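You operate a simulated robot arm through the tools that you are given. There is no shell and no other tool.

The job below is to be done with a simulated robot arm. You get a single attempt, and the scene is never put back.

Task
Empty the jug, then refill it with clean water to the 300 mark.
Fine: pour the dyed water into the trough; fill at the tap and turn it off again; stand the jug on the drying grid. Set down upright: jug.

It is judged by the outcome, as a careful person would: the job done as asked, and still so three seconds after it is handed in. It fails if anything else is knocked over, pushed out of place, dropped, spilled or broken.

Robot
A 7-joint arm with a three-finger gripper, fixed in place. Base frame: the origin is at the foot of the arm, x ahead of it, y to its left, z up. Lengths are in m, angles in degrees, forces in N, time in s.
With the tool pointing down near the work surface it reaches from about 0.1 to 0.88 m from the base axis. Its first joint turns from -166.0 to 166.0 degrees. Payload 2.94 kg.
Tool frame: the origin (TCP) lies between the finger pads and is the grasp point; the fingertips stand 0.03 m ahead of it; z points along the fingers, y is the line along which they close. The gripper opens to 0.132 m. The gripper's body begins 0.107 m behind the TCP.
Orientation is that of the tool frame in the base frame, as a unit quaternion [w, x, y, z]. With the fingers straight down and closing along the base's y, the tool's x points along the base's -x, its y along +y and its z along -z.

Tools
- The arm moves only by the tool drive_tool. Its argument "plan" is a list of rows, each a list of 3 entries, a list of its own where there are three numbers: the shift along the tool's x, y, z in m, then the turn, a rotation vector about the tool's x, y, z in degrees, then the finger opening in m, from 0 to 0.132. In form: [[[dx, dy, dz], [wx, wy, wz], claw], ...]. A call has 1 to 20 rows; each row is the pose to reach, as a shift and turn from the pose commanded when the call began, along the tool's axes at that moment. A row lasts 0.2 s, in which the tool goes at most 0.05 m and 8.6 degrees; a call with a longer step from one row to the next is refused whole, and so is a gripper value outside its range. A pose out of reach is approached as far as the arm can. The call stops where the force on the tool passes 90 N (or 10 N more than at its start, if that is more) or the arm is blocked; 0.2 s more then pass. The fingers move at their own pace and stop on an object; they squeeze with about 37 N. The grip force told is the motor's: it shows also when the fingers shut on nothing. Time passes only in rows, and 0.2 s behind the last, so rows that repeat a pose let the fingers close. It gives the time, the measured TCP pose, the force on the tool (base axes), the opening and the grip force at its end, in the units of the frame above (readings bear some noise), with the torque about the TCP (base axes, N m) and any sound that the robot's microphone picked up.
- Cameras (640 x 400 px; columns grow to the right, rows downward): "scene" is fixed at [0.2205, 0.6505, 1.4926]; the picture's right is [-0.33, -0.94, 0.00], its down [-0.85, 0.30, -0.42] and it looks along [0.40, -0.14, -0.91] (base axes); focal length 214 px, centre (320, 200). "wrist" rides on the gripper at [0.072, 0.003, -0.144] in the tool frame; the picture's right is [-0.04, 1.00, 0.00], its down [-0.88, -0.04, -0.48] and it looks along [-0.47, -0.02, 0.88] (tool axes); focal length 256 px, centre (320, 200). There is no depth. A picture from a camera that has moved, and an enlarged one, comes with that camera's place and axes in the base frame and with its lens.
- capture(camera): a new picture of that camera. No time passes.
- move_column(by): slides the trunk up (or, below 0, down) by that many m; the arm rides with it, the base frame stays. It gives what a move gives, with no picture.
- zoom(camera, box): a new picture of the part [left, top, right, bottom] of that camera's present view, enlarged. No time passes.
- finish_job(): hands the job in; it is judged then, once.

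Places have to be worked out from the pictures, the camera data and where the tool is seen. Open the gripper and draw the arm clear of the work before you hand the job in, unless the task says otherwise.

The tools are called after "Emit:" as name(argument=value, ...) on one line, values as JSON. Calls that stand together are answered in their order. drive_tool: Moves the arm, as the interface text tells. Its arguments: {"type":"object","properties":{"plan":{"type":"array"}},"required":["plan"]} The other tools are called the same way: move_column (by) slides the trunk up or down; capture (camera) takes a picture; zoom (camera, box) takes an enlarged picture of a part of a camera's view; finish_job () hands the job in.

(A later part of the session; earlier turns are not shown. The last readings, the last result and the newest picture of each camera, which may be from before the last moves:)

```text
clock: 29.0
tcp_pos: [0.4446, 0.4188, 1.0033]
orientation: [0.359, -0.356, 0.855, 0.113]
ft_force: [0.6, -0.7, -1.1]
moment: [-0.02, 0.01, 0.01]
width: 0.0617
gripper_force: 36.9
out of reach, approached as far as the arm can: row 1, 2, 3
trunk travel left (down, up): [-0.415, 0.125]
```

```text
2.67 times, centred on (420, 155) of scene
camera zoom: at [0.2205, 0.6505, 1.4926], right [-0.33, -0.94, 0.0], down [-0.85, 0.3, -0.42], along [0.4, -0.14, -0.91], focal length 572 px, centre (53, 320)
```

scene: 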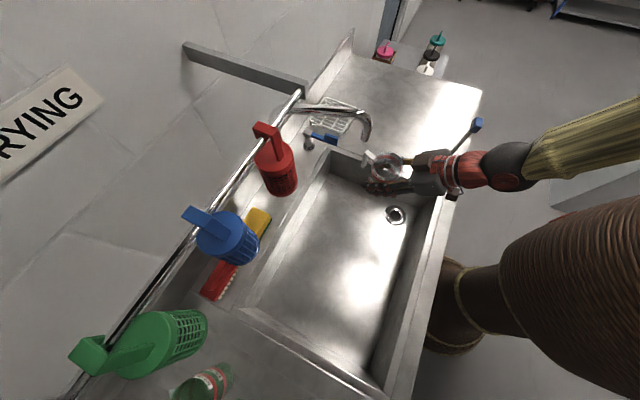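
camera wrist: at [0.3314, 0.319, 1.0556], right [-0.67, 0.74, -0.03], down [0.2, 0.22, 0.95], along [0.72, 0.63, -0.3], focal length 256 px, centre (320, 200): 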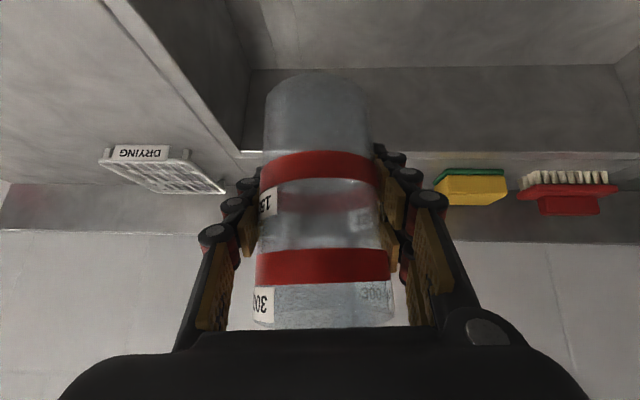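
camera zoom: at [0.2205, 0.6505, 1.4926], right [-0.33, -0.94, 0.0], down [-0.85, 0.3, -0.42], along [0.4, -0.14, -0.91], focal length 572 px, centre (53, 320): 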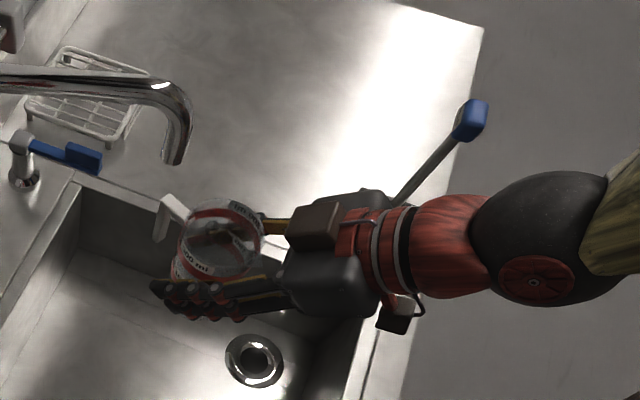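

A wrist limit blocks the last 3.6° this close in. I lower the trunk by 10 cm, which keeps the jug inside the trough opening, then move out under the spout where the wrist has more freedom.

Emit:
move_column(by=-0.1)

Emit:
capture(camera="scene")

```text
clock: 30.4
tcp_pos: [0.4461, 0.4189, 0.9032]
orientation: [0.36, -0.356, 0.855, 0.113]
ft_force: [-0.1, 0.5, -0.3]
moment: [-0.01, -0.01, -0.01]
width: 0.0616
gripper_force: 37.5
trunk travel left (down, up): [-0.315, 0.225]
```

```text
taken
```

scene: 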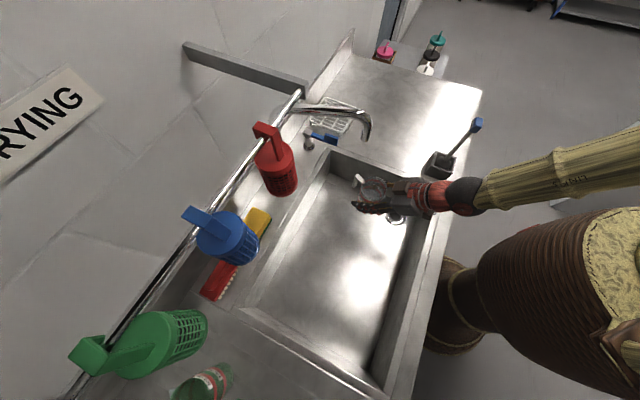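

Emit:
drive_tool(plan=[[[-0.013, -0.007, 0.013], [0, 0, 0], 0.04], [[-0.027, -0.015, 0.027], [-0.8, 0, 0.8], 0.04], [[-0.0403, -0.023, 0.0412], [-1.7, -0.1, 1.7], 0.04], [[-0.0403, -0.023, 0.0412], [-2.57, -0.23, 2.52], 0.04], [[-0.0403, -0.023, 0.0412], [-2.57, -0.23, 2.52], 0.04]])

Emit:
capture(camera="wrist")

Emit:
zoom(camera="scene", box=[280, 90, 480, 240])

```text
clock: 31.6
tcp_pos: [0.4868, 0.4488, 0.9069]
orientation: [0.354, -0.349, 0.859, 0.121]
ft_force: [-0.9, -0.8, -0.8]
moment: [0.0, -0.03, 0.01]
width: 0.0612
gripper_force: 37.1
out of reach, approached as far as the arm can: row 2, 3, 4, 5
trunk travel left (down, up): [-0.315, 0.225]
```

```text
taken
camera wrist: at [0.3726, 0.3494, 0.9593], right [-0.66, 0.75, -0.01], down [0.22, 0.21, 0.95], along [0.72, 0.63, -0.3], focal length 256 px, centre (320, 200)
```

wrist: 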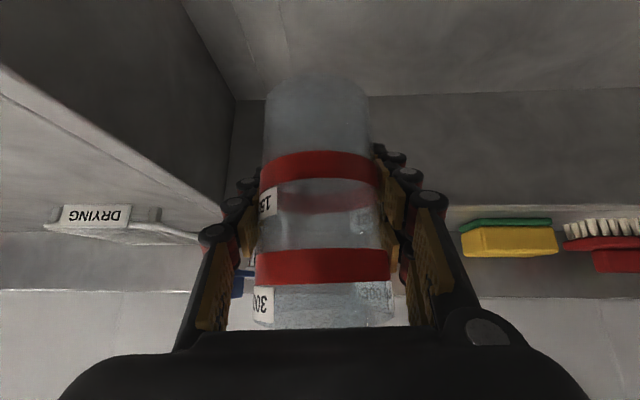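

```text
2.67 times, centred on (380, 165) of scene
camera zoom: at [0.2205, 0.6505, 1.4926], right [-0.33, -0.94, 0.0], down [-0.85, 0.3, -0.42], along [0.4, -0.14, -0.91], focal length 572 px, centre (160, 293)
```

zoom: 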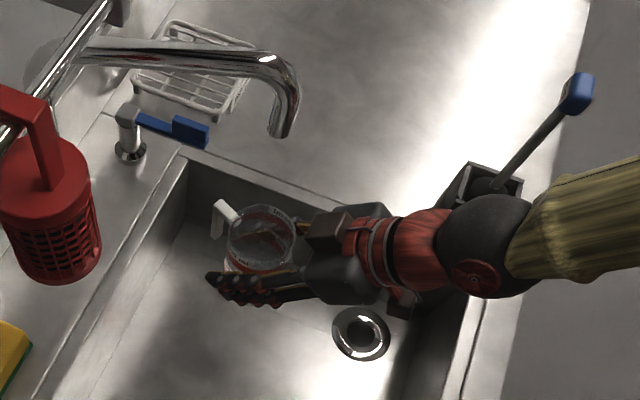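

The tool reached (0.487, 0.449) with about 2° of roll left, still near a joint limit. I try turning the tool about 8° further left while moving onto the spout line, to see if that frees the wrist.

Emit:
drive_tool(plan=[[[-0.002, -0.006, 0.002], [-2.4, -0.1, -1.4], 0.04], [[-0.0047, -0.012, 0.0054], [-4.8, -0.3, -2.8], 0.04], [[-0.0047, -0.016, 0.0054], [-7.12, -0.4, -4.22], 0.04], [[-0.0047, -0.016, 0.0054], [-7.12, -0.4, -4.22], 0.04]])

```text
clock: 32.6
tcp_pos: [0.4863, 0.4493, 0.9057]
orientation: [0.355, -0.348, 0.859, 0.12]
ft_force: [-1.1, 0.1, -1.8]
moment: [0.02, -0.02, 0.0]
width: 0.0615
gripper_force: 37.1
out of reach, approached as far as the arm can: row 1, 2, 3, 4
trunk travel left (down, up): [-0.315, 0.225]
```

Turning left is blocked, so I try the opposite yaw, to the right.

Emit:
drive_tool(plan=[[[-0.002, -0.006, 0.002], [1.2, 0, 2.4], 0.04], [[-0.0047, -0.012, 0.0054], [2.4, 0.1, 4.8], 0.04], [[-0.0047, -0.016, 0.0054], [4.0, 0.2, 7.2], 0.04], [[-0.0047, -0.016, 0.0054], [4.0, 0.2, 7.2], 0.04]])

```text
clock: 33.6
tcp_pos: [0.5023, 0.4407, 0.9063]
orientation: [0.356, -0.281, 0.884, 0.11]
ft_force: [-0.6, 0.9, -0.8]
moment: [0.0, -0.02, -0.04]
width: 0.0617
gripper_force: 37.4
trunk travel left (down, up): [-0.315, 0.225]
```

Yawing right freed the wrist. The TCP is at (0.502, 0.441) and the jug is upright within 1°. I lower it toward the trough floor, expected at z≈0.72, with the trunk.

Emit:
move_column(by=-0.085)

Emit:
capture(camera="wrist")

Emit:
capture(camera="scene")

```text
clock: 34.8
tcp_pos: [0.5029, 0.441, 0.8225]
orientation: [0.358, -0.282, 0.883, 0.111]
ft_force: [0.3, 0.1, -0.1]
moment: [0.0, 0.0, 0.0]
width: 0.0617
gripper_force: 36.9
trunk travel left (down, up): [-0.23, 0.31]
```

```text
taken
camera wrist: at [0.3769, 0.3566, 0.8751], right [-0.55, 0.83, 0.03], down [0.27, 0.15, 0.95], along [0.79, 0.53, -0.3], focal length 256 px, centre (320, 200)
```

wrist: 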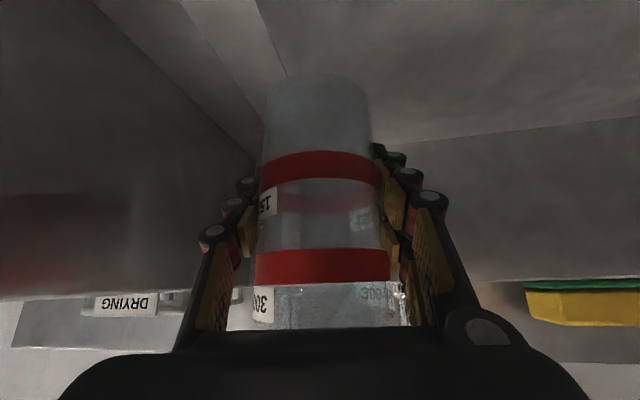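

```text
taken
```

scene: 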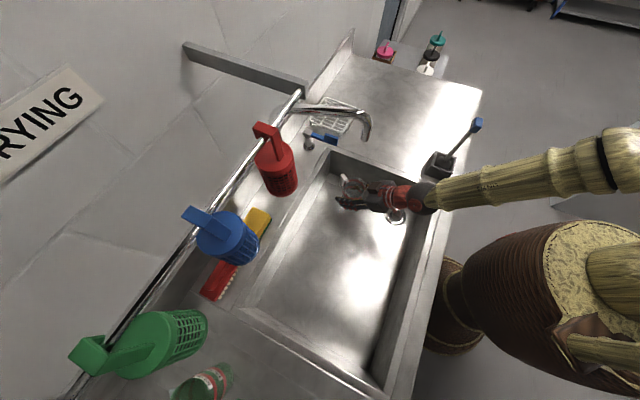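

Wall/floor edges in this view put the floor at z≈0.725–0.735, about 3 cm below the jug. I lower in small steps and watch the force.

Emit:
move_column(by=-0.018)

Emit:
drive_tool(plan=[[[0.0021, 0, 0.0022], [0, 0, 0], 0.04], [[0.0042, 0, 0.0043], [0, 0, 0], 0.04]])

```text
clock: 35.4
tcp_pos: [0.5023, 0.4395, 0.8045]
orientation: [0.358, -0.282, 0.883, 0.112]
ft_force: [-0.1, -0.3, -0.3]
moment: [0.04, 0.0, 0.0]
width: 0.0618
gripper_force: 36.9
trunk travel left (down, up): [-0.212, 0.328]
```

```text
clock: 36.0
tcp_pos: [0.5021, 0.4405, 0.7971]
orientation: [0.358, -0.281, 0.883, 0.112]
ft_force: [0.5, -0.4, -0.4]
moment: [0.0, 0.02, -0.04]
width: 0.0616
gripper_force: 37.0
trunk travel left (down, up): [-0.212, 0.328]
```

No contact yet at TCP z 0.797. I continue in 3 mm steps.

Emit:
drive_tool(plan=[[[0.0021, 0, 0.0022], [0, 0, 0], 0.04], [[0.0021, 0, 0.0022], [0, 0, 0], 0.04]])

Emit:
drive_tool(plan=[[[0.0021, 0, 0.0022], [0, 0, 0], 0.04], [[0.0021, 0, 0.0022], [0, 0, 0], 0.04]])

Emit:
capture(camera="wrist")

Emit:
zoom(camera="scene", box=[300, 130, 440, 230])

```text
clock: 36.6
tcp_pos: [0.5032, 0.4415, 0.7938]
orientation: [0.357, -0.282, 0.883, 0.112]
ft_force: [0.0, -0.3, -0.3]
moment: [-0.02, 0.01, 0.02]
width: 0.0618
gripper_force: 37.2
trunk travel left (down, up): [-0.212, 0.328]
```

```text
clock: 37.2
tcp_pos: [0.5028, 0.4415, 0.7929]
orientation: [0.356, -0.282, 0.884, 0.112]
ft_force: [0.4, -0.1, -0.6]
moment: [0.02, 0.02, 0.01]
width: 0.0614
gripper_force: 37.0
trunk travel left (down, up): [-0.212, 0.328]
```

```text
taken
camera wrist: at [0.377, 0.3565, 0.8448], right [-0.55, 0.83, 0.03], down [0.27, 0.15, 0.95], along [0.79, 0.53, -0.3], focal length 256 px, centre (320, 200)
```

wrist: 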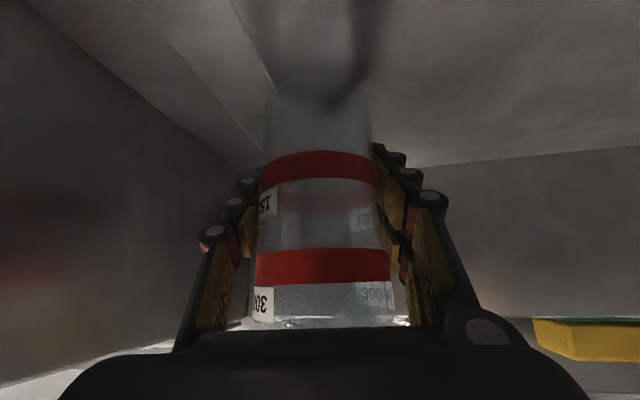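

```text
4.00 times, centred on (370, 180) of scene
camera zoom: at [0.2205, 0.6505, 1.4926], right [-0.33, -0.94, 0.0], down [-0.85, 0.3, -0.42], along [0.4, -0.14, -0.91], focal length 858 px, centre (120, 280)
```

zoom: 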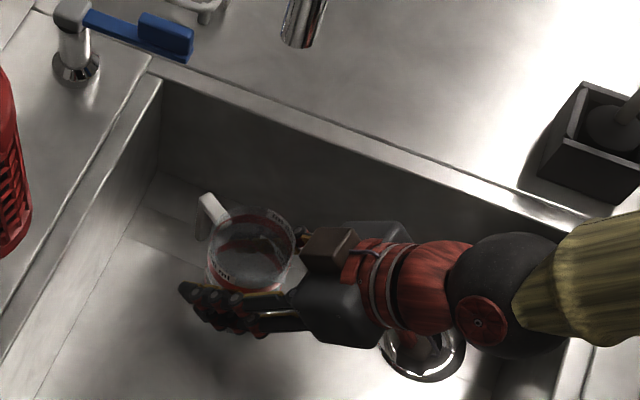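

Still no contact. I keep going down in small steps.

Emit:
drive_tool(plan=[[[0.0021, 0, 0.0022], [0, 0, 0], 0.04], [[0.0021, 0, 0.0022], [0, 0, 0], 0.04]])

Emit:
drive_tool(plan=[[[0.0021, 0, 0.0022], [0, 0, 0], 0.04], [[0.0021, 0, 0.0022], [0, 0, 0], 0.04]])

Emit:
drive_tool(plan=[[[0.0014, 0, 0.0015], [0, 0, 0], 0.04], [[0.0014, 0, 0.0015], [0, 0, 0], 0.04]])

```text
clock: 37.8
tcp_pos: [0.5016, 0.4402, 0.788]
orientation: [0.358, -0.281, 0.883, 0.112]
ft_force: [0.5, 0.4, -0.2]
moment: [0.02, 0.0, 0.02]
width: 0.0616
gripper_force: 36.8
trunk travel left (down, up): [-0.212, 0.328]
```

```text
clock: 38.4
tcp_pos: [0.502, 0.4407, 0.7854]
orientation: [0.357, -0.282, 0.883, 0.112]
ft_force: [-0.1, 0.2, -0.4]
moment: [0.0, 0.0, 0.04]
width: 0.0616
gripper_force: 36.7
trunk travel left (down, up): [-0.212, 0.328]
```

```text
clock: 39.0
tcp_pos: [0.5023, 0.4421, 0.7827]
orientation: [0.358, -0.282, 0.883, 0.112]
ft_force: [0.2, 0.8, 0.3]
moment: [-0.01, 0.0, -0.01]
width: 0.0615
gripper_force: 37.2
trunk travel left (down, up): [-0.212, 0.328]
```

Emit:
drive_tool(plan=[[[0.0014, 0, 0.0015], [0, 0, 0], 0.04], [[0.0014, 0, 0.0015], [0, 0, 0], 0.04]])

Emit:
drive_tool(plan=[[[0.0014, 0, 0.0015], [0, 0, 0], 0.04], [[0.0014, 0, 0.0015], [0, 0, 0], 0.04]])

Emit:
capture(camera="wrist")

```text
clock: 39.6
tcp_pos: [0.5017, 0.4414, 0.7829]
orientation: [0.359, -0.282, 0.883, 0.113]
ft_force: [-2.0, -1.5, 11.7]
moment: [0.19, 0.0, 0.07]
width: 0.0613
gripper_force: 36.9
trunk travel left (down, up): [-0.212, 0.328]
```

```text
clock: 40.2
tcp_pos: [0.5027, 0.4412, 0.783]
orientation: [0.36, -0.28, 0.883, 0.112]
ft_force: [-3.3, -3.0, 26.0]
moment: [0.31, -0.09, 0.05]
width: 0.0616
gripper_force: 37.3
trunk travel left (down, up): [-0.212, 0.328]
```

```text
taken
camera wrist: at [0.3771, 0.3567, 0.835], right [-0.55, 0.83, 0.03], down [0.26, 0.14, 0.95], along [0.79, 0.53, -0.3], focal length 256 px, centre (320, 200)
```

wrist: 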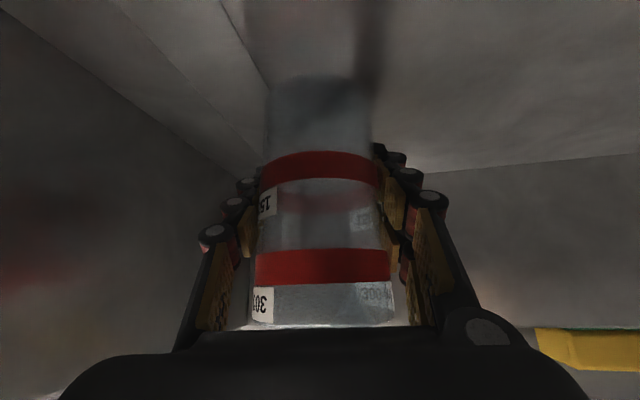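

The jug is on the floor (26 N up at TCP z 0.783, so the floor is at about 0.72). I relieve the press by about 3 mm and open the fingers a little.

Emit:
drive_tool(plan=[[[-0.0015, 0, -0.0016], [0, 0, 0], 0.04], [[-0.0021, 0, -0.0022], [0, 0, 0], 0.04], [[-0.0021, 0, -0.0022], [0, 0, 0], 0.07], [[-0.0021, 0, -0.0022], [0, 0, 0], 0.085], [[-0.0021, 0, -0.0022], [0, 0, 0], 0.1], [[-0.0021, 0, -0.0022], [0, 0, 0], 0.1]])

Emit:
capture(camera="wrist")

Emit:
zoom(camera="scene", box=[300, 130, 440, 230])

```text
clock: 41.6
tcp_pos: [0.5028, 0.4408, 0.781]
orientation: [0.357, -0.282, 0.884, 0.112]
ft_force: [-0.1, 0.4, 0.5]
moment: [-0.03, -0.01, 0.01]
width: 0.1
gripper_force: 0.0
trunk travel left (down, up): [-0.212, 0.328]
```

```text
taken
camera wrist: at [0.3774, 0.3562, 0.8352], right [-0.55, 0.83, 0.03], down [0.27, 0.15, 0.95], along [0.79, 0.53, -0.3], focal length 256 px, centre (320, 200)
```

wrist: 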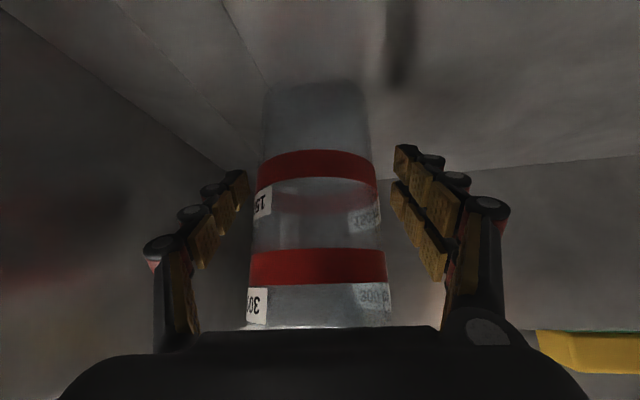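

```text
4.00 times, centred on (370, 180) of scene
camera zoom: at [0.2205, 0.6505, 1.4926], right [-0.33, -0.94, 0.0], down [-0.85, 0.3, -0.42], along [0.4, -0.14, -0.91], focal length 858 px, centre (120, 280)
```

zoom: 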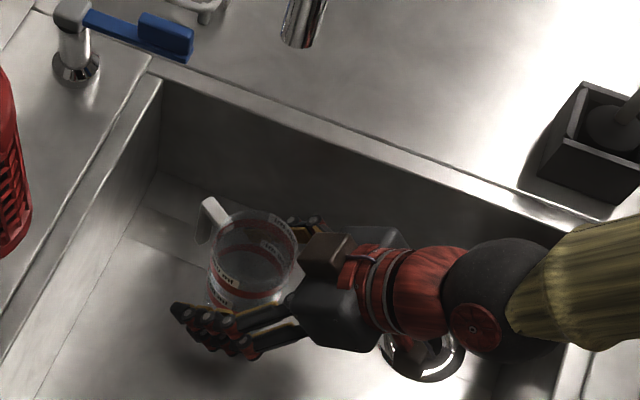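

The jug stands free under the spout. I retreat along the tool axis and then raise the trunk.

Emit:
drive_tool(plan=[[[0, 0, -0.02], [0, 0, 0], 0.1], [[0, 0, -0.05], [0, 0, 0], 0.1], [[0, 0, -0.085], [0, 0, 0], 0.1], [[0, 0, -0.12], [0, 0, 0], 0.1], [[0, 0, -0.15], [0, 0, 0], 0.1]])

Emit:
capture(camera="wrist")

Emit:
zoom(camera="scene", box=[280, 100, 480, 250])

```text
clock: 42.8
tcp_pos: [0.4159, 0.3798, 0.8926]
orientation: [0.358, -0.282, 0.883, 0.112]
ft_force: [0.5, 0.4, -0.1]
moment: [0.0, 0.01, 0.01]
width: 0.0999
gripper_force: 0.0
trunk travel left (down, up): [-0.212, 0.328]
```

```text
taken
camera wrist: at [0.2913, 0.2952, 0.9441], right [-0.55, 0.83, 0.03], down [0.27, 0.15, 0.95], along [0.79, 0.53, -0.3], focal length 256 px, centre (320, 200)
```

wrist: 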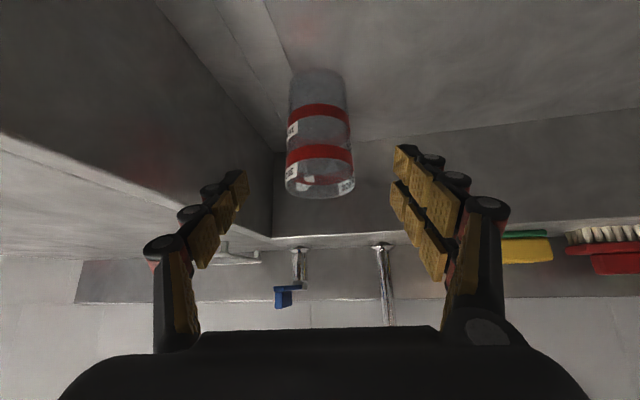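

```text
2.67 times, centred on (380, 175) of scene
camera zoom: at [0.2205, 0.6505, 1.4926], right [-0.33, -0.94, 0.0], down [-0.85, 0.3, -0.42], along [0.4, -0.14, -0.91], focal length 572 px, centre (160, 267)
```

zoom: 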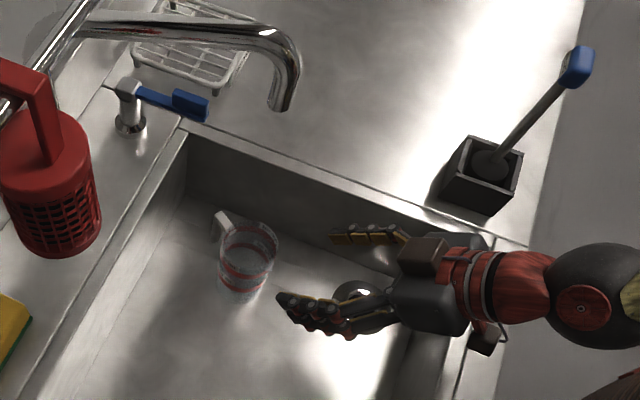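

The jug stands upright on the trough floor within 1 cm of the spout line. I raise the arm 15 cm and move right of the spout, toward the lever, turning the tool a little left.

Emit:
move_column(by=0.15)

Emit:
drive_tool(plan=[[[-0.013, -0.028, 0.0126], [0, 0, 0], 0.08], [[-0.026, -0.056, 0.025], [0, 0, 0], 0.07], [[-0.039, -0.084, 0.038], [-4, 0, -4.1], 0.06], [[-0.0515, -0.1125, 0.0503], [-9, 0, -9.2], 0.06], [[-0.0515, -0.1125, 0.0503], [-13.9, 0, -14.4], 0.06], [[-0.0515, -0.1125, 0.0503], [-13.9, 0, -14.4], 0.06]])

Emit:
capture(camera="wrist")

Emit:
capture(camera="scene")

```text
clock: 44.6
tcp_pos: [0.417, 0.3808, 1.0417]
orientation: [0.356, -0.281, 0.884, 0.111]
ft_force: [-0.1, -0.8, 1.0]
moment: [-0.05, 0.0, -0.01]
width: 0.1
gripper_force: 0.1
trunk travel left (down, up): [-0.362, 0.178]
```

```text
clock: 46.0
tcp_pos: [0.4823, 0.3581, 1.0296]
orientation: [0.308, -0.356, 0.878, 0.089]
ft_force: [0.8, -0.5, 0.1]
moment: [-0.01, 0.09, 0.04]
width: 0.0604
gripper_force: 0.2
out of reach, approached as far as the arm can: row 3, 4, 5, 6
trunk travel left (down, up): [-0.362, 0.178]
```

```text
taken
camera wrist: at [0.3727, 0.2658, 1.0987], right [-0.66, 0.75, -0.04], down [0.29, 0.29, 0.91], along [0.7, 0.59, -0.41], focal length 256 px, centre (320, 200)
```

wrist: 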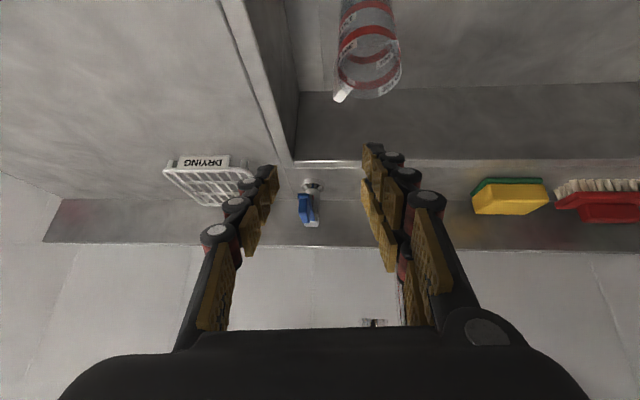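

```text
taken
```

scene: 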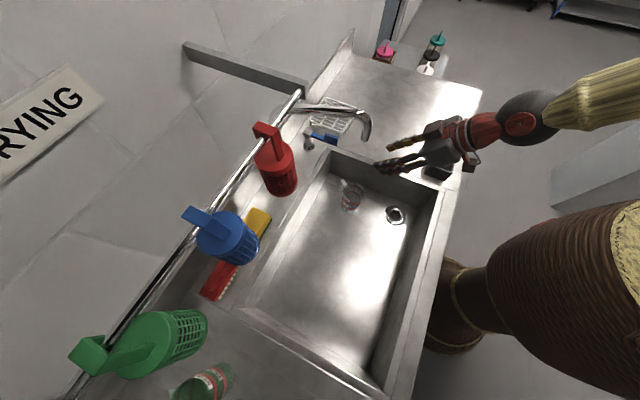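

A wrist limit keeps the tool azimuth near 38°, but the lever lies straight ahead, so that works. I zoom in on the lever to fix its exact place.

Emit:
zoom(camera="wrist", box=[260, 150, 360, 240])

Emit:
zoom(camera="scene", box=[290, 90, 390, 160])

```text
4.44 times, centred on (310, 195) of wrist
camera zoom: at [0.3727, 0.2658, 1.0987], right [-0.66, 0.75, -0.04], down [0.29, 0.29, 0.91], along [0.7, 0.59, -0.41], focal length 1138 px, centre (364, 222)
```

zoom: 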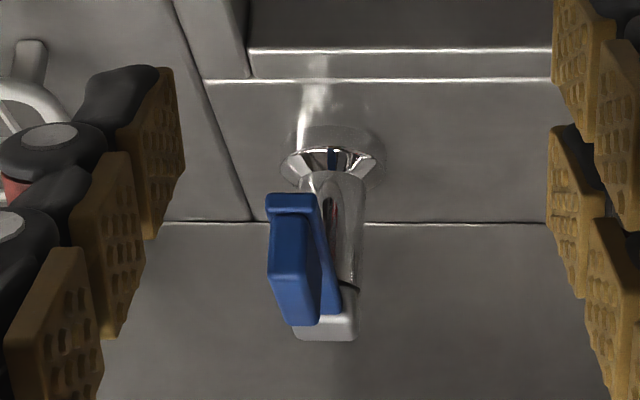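

```text
5.71 times, centred on (340, 125) of scene
camera zoom: at [0.2205, 0.6505, 1.4926], right [-0.33, -0.94, 0.0], down [-0.85, 0.3, -0.42], along [0.4, -0.14, -0.91], focal length 1226 px, centre (206, 629)
```

zoom: 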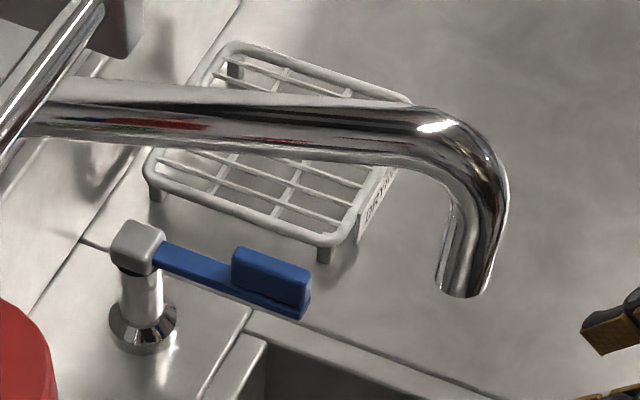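

The lever tip is at (0.627, 0.451, 0.95), so the block centre is near (0.643, 0.468, 0.967), about 1.5 cm wide. I bring the half-open gripper low, under spout height, to just in front of the block with the tool pitched to about 57°.

Emit:
drive_tool(plan=[[[-0.007, -0.006, 0.021], [0, -4, 0.9], 0.06], [[-0.0144, -0.0127, 0.042], [-0.1, -8, 1.8], 0.06], [[-0.0217, -0.019, 0.063], [-0.2, -12, 2.8], 0.06], [[-0.029, -0.0254, 0.084], [-0.2, -16, 3.7], 0.06], [[-0.0361, -0.0318, 0.1055], [-0.3, -19.7, 4.65], 0.06], [[-0.0361, -0.0318, 0.1055], [-0.3, -19.7, 4.65], 0.06]])

Emit:
capture(camera="wrist")

Emit:
zoom(camera="scene", box=[280, 80, 480, 220])

```text
clock: 47.4
tcp_pos: [0.5211, 0.4521, 0.9696]
orientation: [0.453, -0.264, 0.837, 0.154]
ft_force: [-0.9, 0.2, 0.0]
moment: [0.01, -0.02, -0.03]
width: 0.0602
gripper_force: 0.1
out of reach, approached as far as the arm can: row 1, 2, 3, 4, 5, 6
trunk travel left (down, up): [-0.362, 0.178]
```

```text
taken
camera wrist: at [0.389, 0.362, 0.9868], right [-0.56, 0.83, 0.05], down [0.09, 0.0, 1.0], along [0.82, 0.56, -0.08], focal length 256 px, centre (320, 200)
```

wrist: 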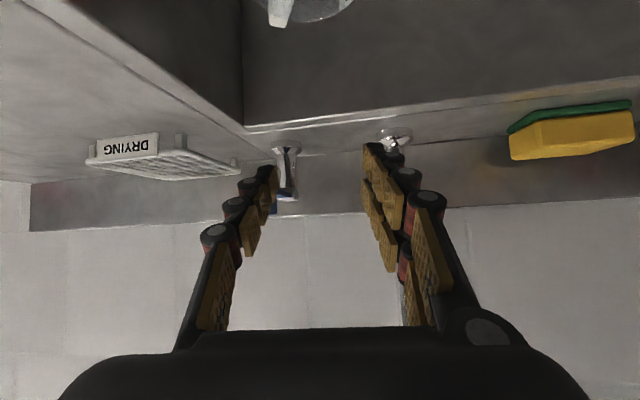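

```text
2.86 times, centred on (380, 150) of scene
camera zoom: at [0.2205, 0.6505, 1.4926], right [-0.33, -0.94, 0.0], down [-0.85, 0.3, -0.42], along [0.4, -0.14, -0.91], focal length 613 px, centre (149, 343)
```

zoom: 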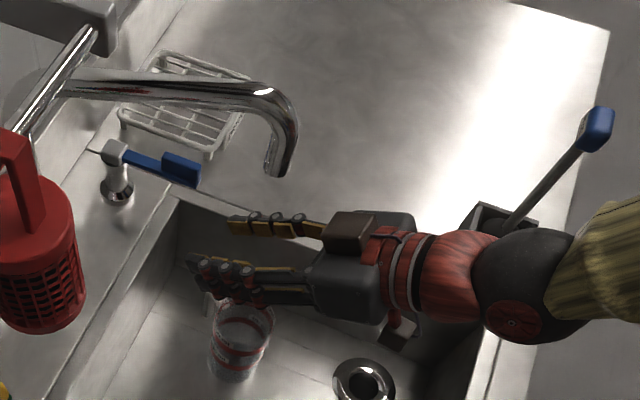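

The arm can't point the tool further left than the radial direction, and it slid left under the spout; nothing was touched. I'll work from the right instead. The gripper stays wide open with its left finger on the lever's left side, so the hand stays clear of the spout and the stream.

Emit:
drive_tool(plan=[[[-0.0012, -0.025, 0.001], [2.5, 0, 1.6], 0.06], [[-0.0025, -0.05, 0.002], [5.5, -0.1, 3.5], 0.08], [[-0.0038, -0.0773, 0.0034], [9.2, -0.2, 5.9], 0.1], [[-0.0038, -0.0773, 0.0034], [9.2, -0.2, 5.9], 0.12], [[-0.0038, -0.0773, 0.0034], [9.2, -0.2, 5.9], 0.12]])

Emit:
capture(camera="wrist")

Emit:
zoom(camera="scene", box=[280, 80, 480, 220])

```text
clock: 48.6
tcp_pos: [0.5696, 0.3915, 0.9695]
orientation: [0.465, -0.184, 0.859, 0.11]
ft_force: [0.7, 0.3, 0.0]
moment: [-0.02, -0.01, -0.01]
width: 0.1198
gripper_force: 0.0
trunk travel left (down, up): [-0.362, 0.178]
```

```text
taken
camera wrist: at [0.4237, 0.3285, 0.9869], right [-0.39, 0.92, 0.05], down [0.09, -0.02, 1.0], along [0.91, 0.4, -0.08], focal length 256 px, centre (320, 200)
```

wrist: 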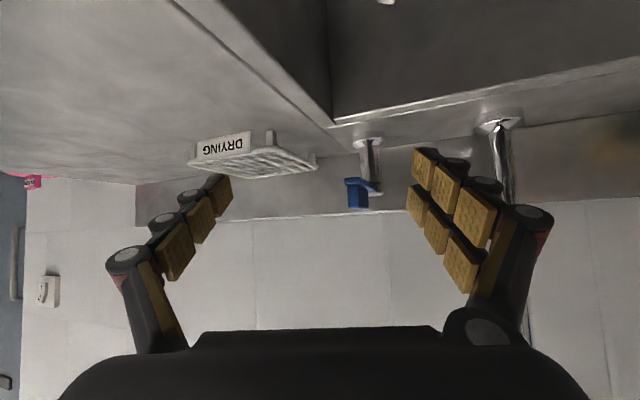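

```text
2.86 times, centred on (380, 150) of scene
camera zoom: at [0.2205, 0.6505, 1.4926], right [-0.33, -0.94, 0.0], down [-0.85, 0.3, -0.42], along [0.4, -0.14, -0.91], focal length 613 px, centre (149, 343)
```

zoom: 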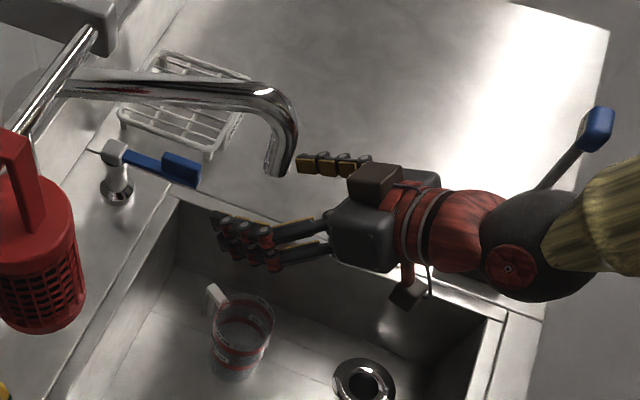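

The pose was reached exactly: the lever block is between the open fingers' lines, about 1.5 cm inside the left finger. I move forward so the left finger lies alongside the block.

Emit:
drive_tool(plan=[[[-0.0124, 0, 0.019], [0, 0, 0], 0.12], [[-0.0247, 0, 0.038], [0, 0, 0], 0.12], [[-0.037, 0, 0.057], [0, 0, 0], 0.12], [[-0.0494, 0.0005, 0.0763], [0, 0, 0], 0.12], [[-0.0494, 0.0005, 0.0763], [0, 0, 0], 0.12]])

Emit:
capture(camera="wrist")

Emit:
capture(camera="scene")

Emit:
zoom(camera="scene", box=[280, 80, 400, 180])

```text
clock: 49.8
tcp_pos: [0.651, 0.4317, 0.9717]
orientation: [0.466, -0.183, 0.859, 0.11]
ft_force: [0.3, -0.2, 0.2]
moment: [0.01, -0.01, 0.01]
width: 0.1202
gripper_force: 0.1
trunk travel left (down, up): [-0.362, 0.178]
```

```text
taken
camera wrist: at [0.505, 0.3684, 0.9882], right [-0.39, 0.92, 0.05], down [0.09, -0.02, 1.0], along [0.91, 0.4, -0.08], focal length 256 px, centre (320, 200)
```

wrist: 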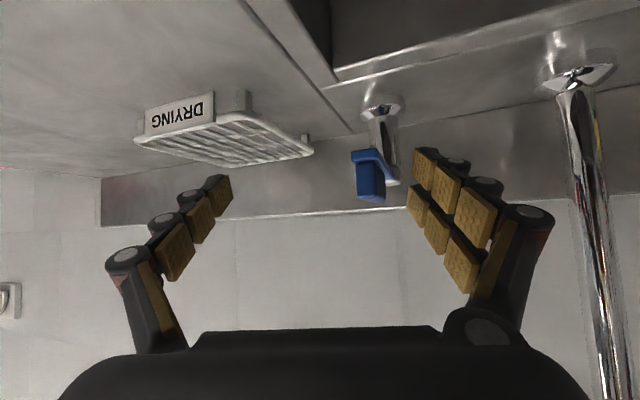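

```text
taken
```

scene: 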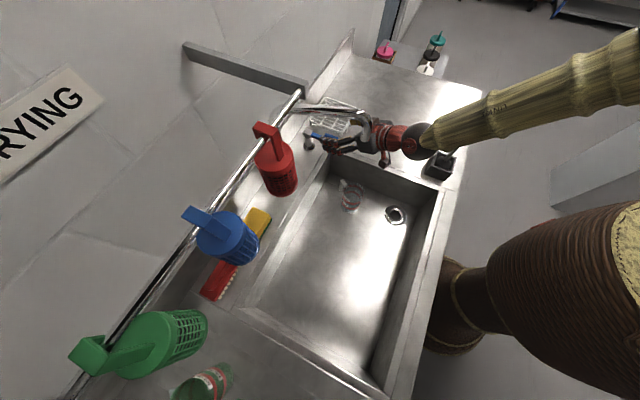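

```text
4.00 times, centred on (340, 130) of scene
camera zoom: at [0.2205, 0.6505, 1.4926], right [-0.33, -0.94, 0.0], down [-0.85, 0.3, -0.42], along [0.4, -0.14, -0.91], focal length 858 px, centre (240, 480)
```

zoom: 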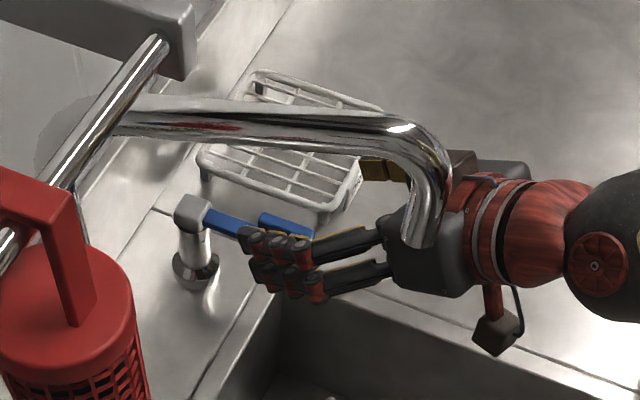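

The finger is alongside with no contact. I push the block gently to the right and watch the force and the tap.

Emit:
drive_tool(plan=[[[-0.0012, -0.0056, 0.0017], [0, 0, 0], 0.12], [[-0.0024, -0.0113, 0.0034], [0, 0, 0], 0.12], [[-0.0036, -0.0169, 0.0051], [0, 0, 0], 0.12], [[-0.0045, -0.0206, 0.0062], [0, 0, 0], 0.12]])

Emit:
zoom(camera="scene", box=[280, 80, 400, 180])

Emit:
zoom(camera="wrist", box=[300, 60, 500, 260])

```text
clock: 50.8
tcp_pos: [0.6663, 0.4207, 0.9685]
orientation: [0.464, -0.186, 0.859, 0.109]
ft_force: [-3.8, 26.1, -8.7]
moment: [-0.75, -0.23, -0.09]
width: 0.1283
gripper_force: 6.6
trunk travel left (down, up): [-0.362, 0.178]
```

```text
4.00 times, centred on (340, 130) of scene
camera zoom: at [0.2205, 0.6505, 1.4926], right [-0.33, -0.94, 0.0], down [-0.85, 0.3, -0.42], along [0.4, -0.14, -0.91], focal length 858 px, centre (240, 480)
```

zoom: 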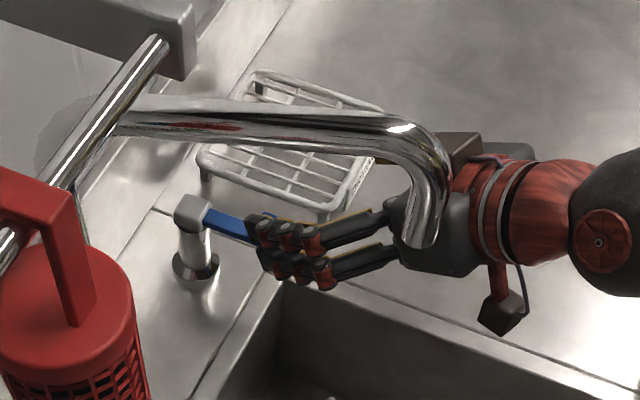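

```text
2.00 times, centred on (400, 160) of wrist
camera zoom: at [0.5204, 0.3558, 0.9856], right [-0.4, 0.92, 0.05], down [0.1, -0.01, 1.0], along [0.91, 0.4, -0.08], focal length 512 px, centre (160, 280)
```

zoom: 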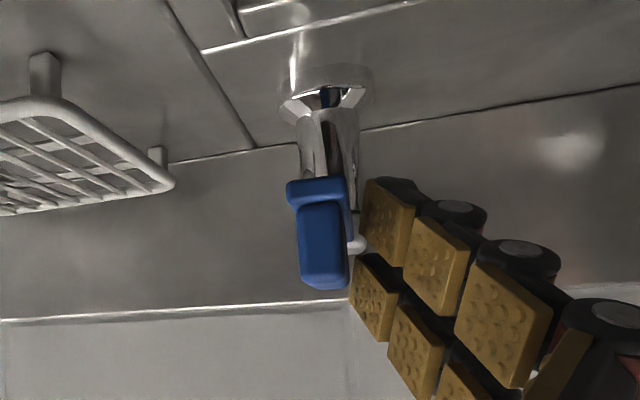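

The block did not move to the right under 26 N, so that side is a stop. I back off, release, and come round to press the block toward the left with the outside of the left finger, keeping the hand to the right.

Emit:
drive_tool(plan=[[[0.0012, 0.0056, -0.0017], [0, 0, 0], 0.12], [[0.0036, 0.0169, -0.0051], [0, 0, 0], 0.12], [[0.0045, 0.0206, -0.0062], [0, 0, 0], 0.12], [[0.0215, 0.0206, -0.0322], [0, 0, 0], 0.12], [[0.0385, 0.0206, -0.0582], [0, 0, 0], 0.12], [[0.0575, 0.0206, -0.0872], [0, 0, 0], 0.12], [[0.0515, -0.007, -0.079], [0, 0, 0], 0.12], [[0.0455, -0.035, -0.07], [0, 0, 0], 0.12], [[0.043, -0.049, -0.067], [0, 0, 0], 0.12]])

Emit:
capture(camera="wrist")

Emit:
zoom(camera="scene", box=[280, 70, 480, 210])

```text
clock: 52.8
tcp_pos: [0.6078, 0.3482, 0.9702]
orientation: [0.465, -0.178, 0.86, 0.107]
ft_force: [0.2, -0.5, 0.6]
moment: [0.01, 0.0, -0.05]
width: 0.1199
gripper_force: 0.2
out of reach, approached as far as the arm can: row 9
trunk travel left (down, up): [-0.362, 0.178]
```

```text
taken
camera wrist: at [0.4613, 0.2861, 0.9875], right [-0.38, 0.92, 0.05], down [0.09, -0.02, 1.0], along [0.92, 0.39, -0.08], focal length 256 px, centre (320, 200)
```

wrist: 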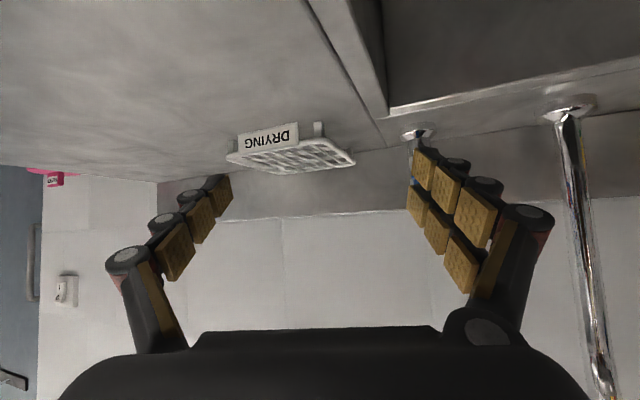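

```text
2.86 times, centred on (380, 140) of scene
camera zoom: at [0.2205, 0.6505, 1.4926], right [-0.33, -0.94, 0.0], down [-0.85, 0.3, -0.42], along [0.4, -0.14, -0.91], focal length 613 px, centre (149, 371)
```

zoom: 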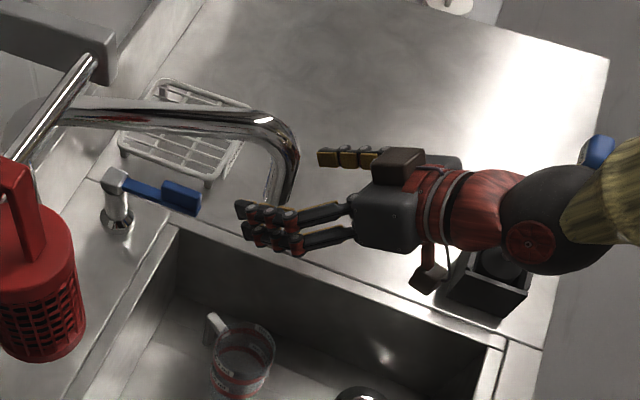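

The brush is still clear of the forearm by a couple of cm, but I shouldn't go further right. I narrow the opening to 0.09 so the left finger's outside passes right of the block, and move forward.

Emit:
drive_tool(plan=[[[0, 0, 0], [0, 0, 0], 0.1], [[0, 0, 0], [0, 0, 0], 0.09], [[-0.0124, 0, 0.019], [0, 0, 0], 0.09], [[-0.0247, 0, 0.038], [0, 0, 0], 0.09], [[-0.037, 0, 0.057], [0, 0, 0], 0.09], [[-0.0494, 0.0005, 0.0763], [0, 0, 0], 0.09], [[-0.0494, 0.0005, 0.0763], [0, 0, 0], 0.09]])

Emit:
capture(camera="wrist")

Emit:
zoom(camera="scene", box=[280, 70, 480, 210])

```text
clock: 54.4
tcp_pos: [0.6911, 0.3931, 0.97]
orientation: [0.465, -0.18, 0.86, 0.107]
ft_force: [-0.5, -0.1, 0.2]
moment: [0.0, -0.04, -0.02]
width: 0.0903
gripper_force: 0.0
out of reach, approached as far as the arm can: row 3, 4, 5, 6, 7
trunk travel left (down, up): [-0.362, 0.178]
```

```text
taken
camera wrist: at [0.5441, 0.3297, 0.9862], right [-0.39, 0.92, 0.05], down [0.1, -0.02, 1.0], along [0.92, 0.39, -0.08], focal length 256 px, centre (320, 200)
```

wrist: 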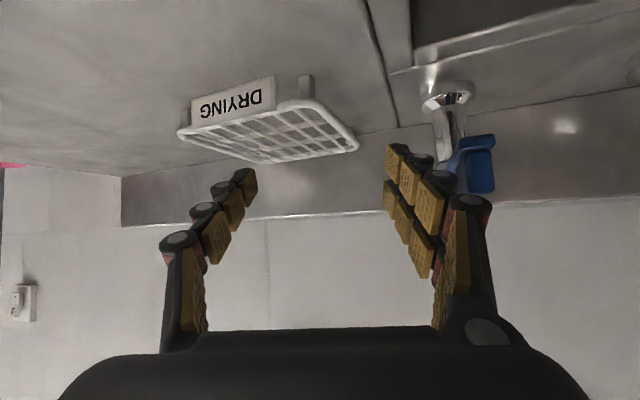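

```text
2.86 times, centred on (380, 140) of scene
camera zoom: at [0.2205, 0.6505, 1.4926], right [-0.33, -0.94, 0.0], down [-0.85, 0.3, -0.42], along [0.4, -0.14, -0.91], focal length 613 px, centre (149, 371)
```

zoom: 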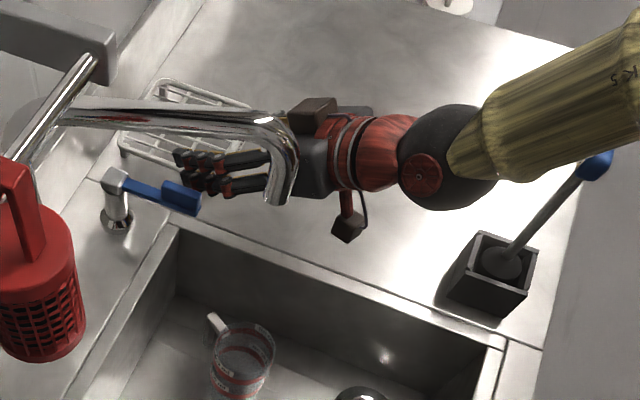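

The left finger's outside is now to the right of the block. I push left in small steps.

Emit:
drive_tool(plan=[[[0.0012, 0.0056, -0.0017], [0, 0, 0], 0.09], [[0.0024, 0.0113, -0.0034], [0, 0, 0], 0.09], [[0.0036, 0.0169, -0.0051], [0, 0, 0], 0.09]])

Emit:
zoom(camera="wrist", box=[360, 60, 560, 260])

Emit:
zoom(camera="scene", box=[280, 80, 400, 180])

```text
clock: 55.2
tcp_pos: [0.6785, 0.4005, 0.9697]
orientation: [0.465, -0.182, 0.86, 0.108]
ft_force: [0.3, -0.2, -0.5]
moment: [0.0, 0.02, 0.04]
width: 0.0898
gripper_force: 0.0
trunk travel left (down, up): [-0.362, 0.178]
```

```text
2.00 times, centred on (460, 160) of wrist
camera zoom: at [0.5324, 0.3364, 0.9867], right [-0.39, 0.92, 0.05], down [0.09, -0.02, 1.0], along [0.91, 0.4, -0.08], focal length 512 px, centre (40, 280)
```

zoom: 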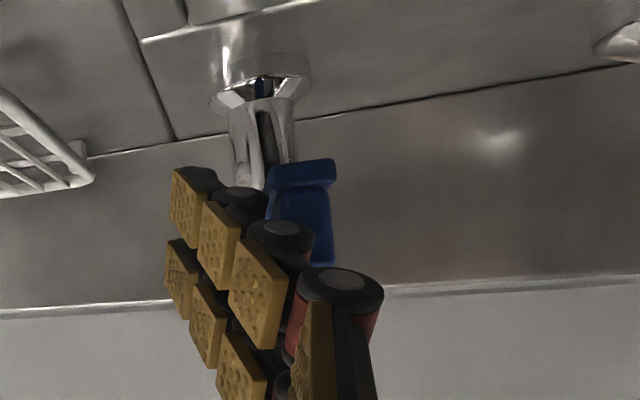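

```text
4.00 times, centred on (340, 130) of scene
camera zoom: at [0.2205, 0.6505, 1.4926], right [-0.33, -0.94, 0.0], down [-0.85, 0.3, -0.42], along [0.4, -0.14, -0.91], focal length 858 px, centre (240, 480)
```

zoom: 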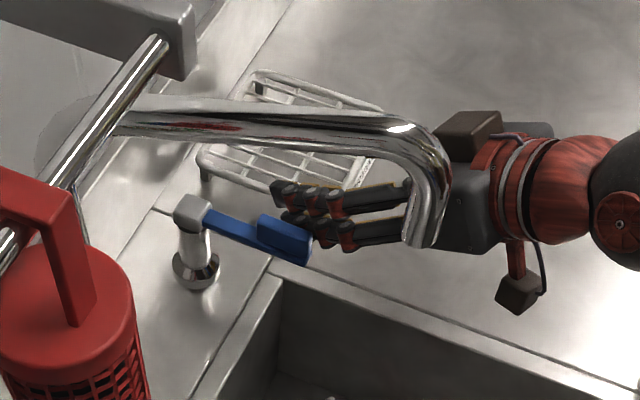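

The finger is about to touch the block. I continue left.

Emit:
drive_tool(plan=[[[0.0008, 0.0038, -0.0011], [0, 0, 0], 0.09], [[0.0016, 0.0075, -0.0023], [0, 0, 0], 0.09], [[0.0024, 0.0113, -0.0034], [0, 0, 0], 0.09]])

Emit:
zoom(camera="scene", box=[280, 80, 400, 180])

```text
clock: 56.0
tcp_pos: [0.6695, 0.409, 0.9709]
orientation: [0.466, -0.183, 0.859, 0.109]
ft_force: [0.9, -0.1, 0.5]
moment: [0.0, -0.01, 0.04]
width: 0.0898
gripper_force: 0.1
trunk travel left (down, up): [-0.362, 0.178]
```

```text
4.00 times, centred on (340, 130) of scene
camera zoom: at [0.2205, 0.6505, 1.4926], right [-0.33, -0.94, 0.0], down [-0.85, 0.3, -0.42], along [0.4, -0.14, -0.91], focal length 858 px, centre (240, 480)
```

zoom: 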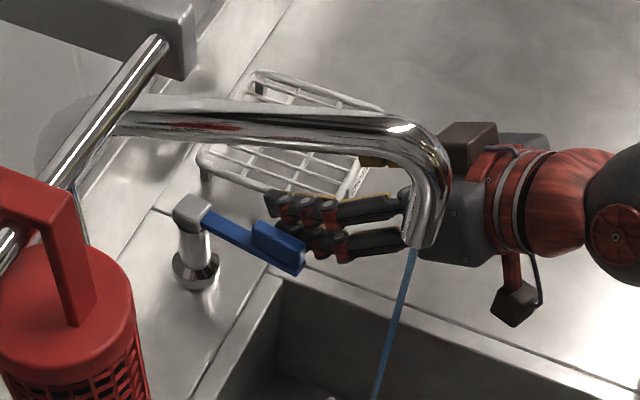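

The lever turned a few degrees and water is already flowing. I check whether the stream enters the jug; no time passes while I look.

Emit:
zoom(camera="scene", box=[320, 120, 440, 220])

Emit:
capture(camera="wrist")

```text
4.00 times, centred on (380, 170) of scene
camera zoom: at [0.2205, 0.6505, 1.4926], right [-0.33, -0.94, 0.0], down [-0.85, 0.3, -0.42], along [0.4, -0.14, -0.91], focal length 858 px, centre (80, 320)
```

zoom: 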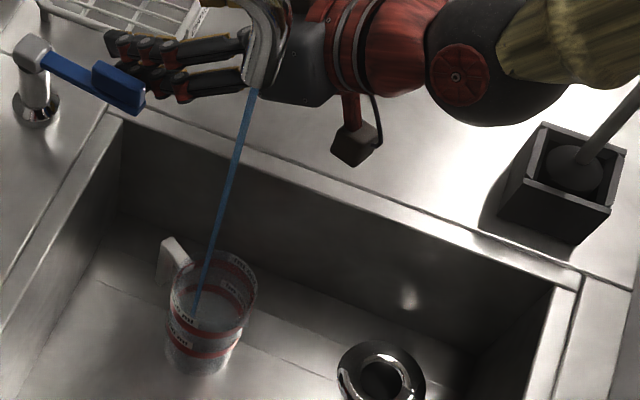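

```text
taken
camera wrist: at [0.5234, 0.3446, 0.9877], right [-0.39, 0.92, 0.05], down [0.09, -0.02, 1.0], along [0.91, 0.4, -0.08], focal length 256 px, centre (320, 200)
```

wrist: 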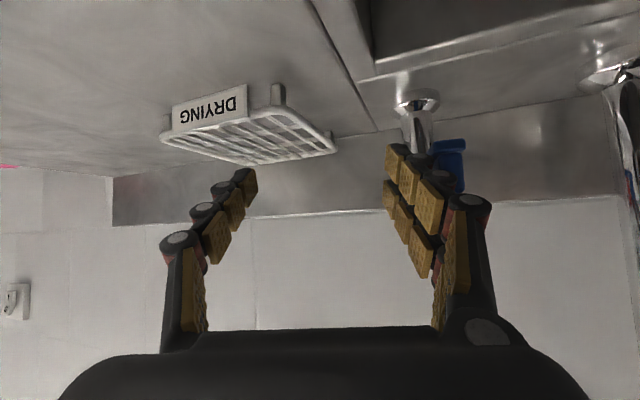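

The stream falls inside the jug. I pull the finger back and stage it for closing the lever from its left side, then read the level.

Emit:
drive_tool(plan=[[[0.0177, 0, -0.0273], [0, 0, 0], 0.09], [[0.0354, 0, -0.0546], [-2, 0, -1.3], 0.1], [[0.0384, 0.0137, -0.0588], [-5.03, 0.1, -3.26], 0.132], [[0.0384, 0.0137, -0.0588], [-5.03, 0.1, -3.26], 0.132]])

Emit:
zoom(camera="scene", box=[300, 90, 440, 220])

Emit:
capture(camera="wrist")

Emit:
zoom(camera="scene", box=[330, 165, 380, 220])

```text
clock: 57.0
tcp_pos: [0.5877, 0.4106, 0.9697]
orientation: [0.46, -0.217, 0.851, 0.129]
ft_force: [0.2, -0.4, 0.4]
moment: [0.01, -0.03, 0.0]
width: 0.1317
gripper_force: 0.0
out of reach, approached as far as the arm can: row 2, 3, 4
trunk travel left (down, up): [-0.362, 0.178]
```

```text
3.08 times, centred on (370, 155) of scene
camera zoom: at [0.2205, 0.6505, 1.4926], right [-0.33, -0.94, 0.0], down [-0.85, 0.3, -0.42], along [0.4, -0.14, -0.91], focal length 660 px, centre (166, 338)
```

zoom: 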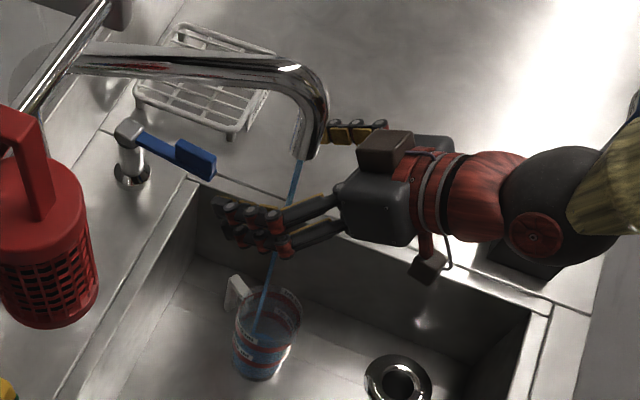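

```text
taken
camera wrist: at [0.4463, 0.3346, 0.9858], right [-0.47, 0.88, 0.06], down [0.1, -0.01, 1.0], along [0.88, 0.47, -0.08], focal length 256 px, centre (320, 200)
```

wrist: 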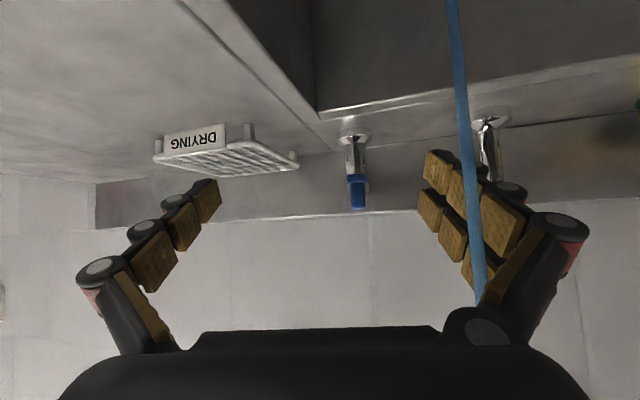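

```text
7.27 times, centred on (355, 192) of scene
camera zoom: at [0.2205, 0.6505, 1.4926], right [-0.33, -0.94, 0.0], down [-0.85, 0.3, -0.42], along [0.4, -0.14, -0.91], focal length 1560 px, centre (66, 254)
```

zoom: 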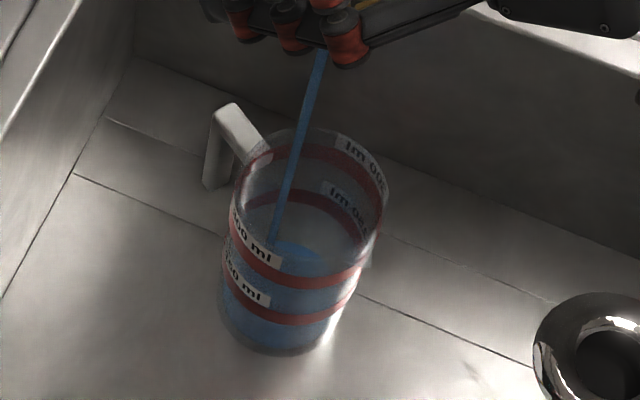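

The arm stopped slightly left of plan, but the stream passes freely between the fingers into the jug. I zoom in to read the level before letting more time pass.

Emit:
zoom(camera="scene", box=[342, 178, 366, 196])

Emit:
zoom(camera="scene", box=[340, 170, 370, 210])

```text
16.00 times, centred on (354, 187) of scene
camera zoom: at [0.2205, 0.6505, 1.4926], right [-0.33, -0.94, 0.0], down [-0.85, 0.3, -0.42], along [0.4, -0.14, -0.91], focal length 3432 px, centre (-224, 408)
```

zoom: 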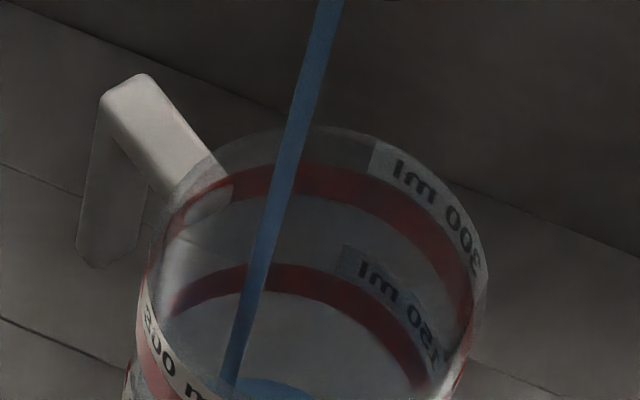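

```text
10.00 times, centred on (355, 190) of scene
camera zoom: at [0.2205, 0.6505, 1.4926], right [-0.33, -0.94, 0.0], down [-0.85, 0.3, -0.42], along [0.4, -0.14, -0.91], focal length 2145 px, centre (-30, 300)
```

zoom: 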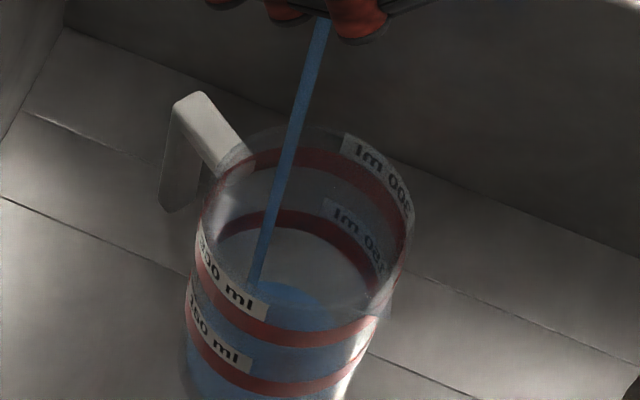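

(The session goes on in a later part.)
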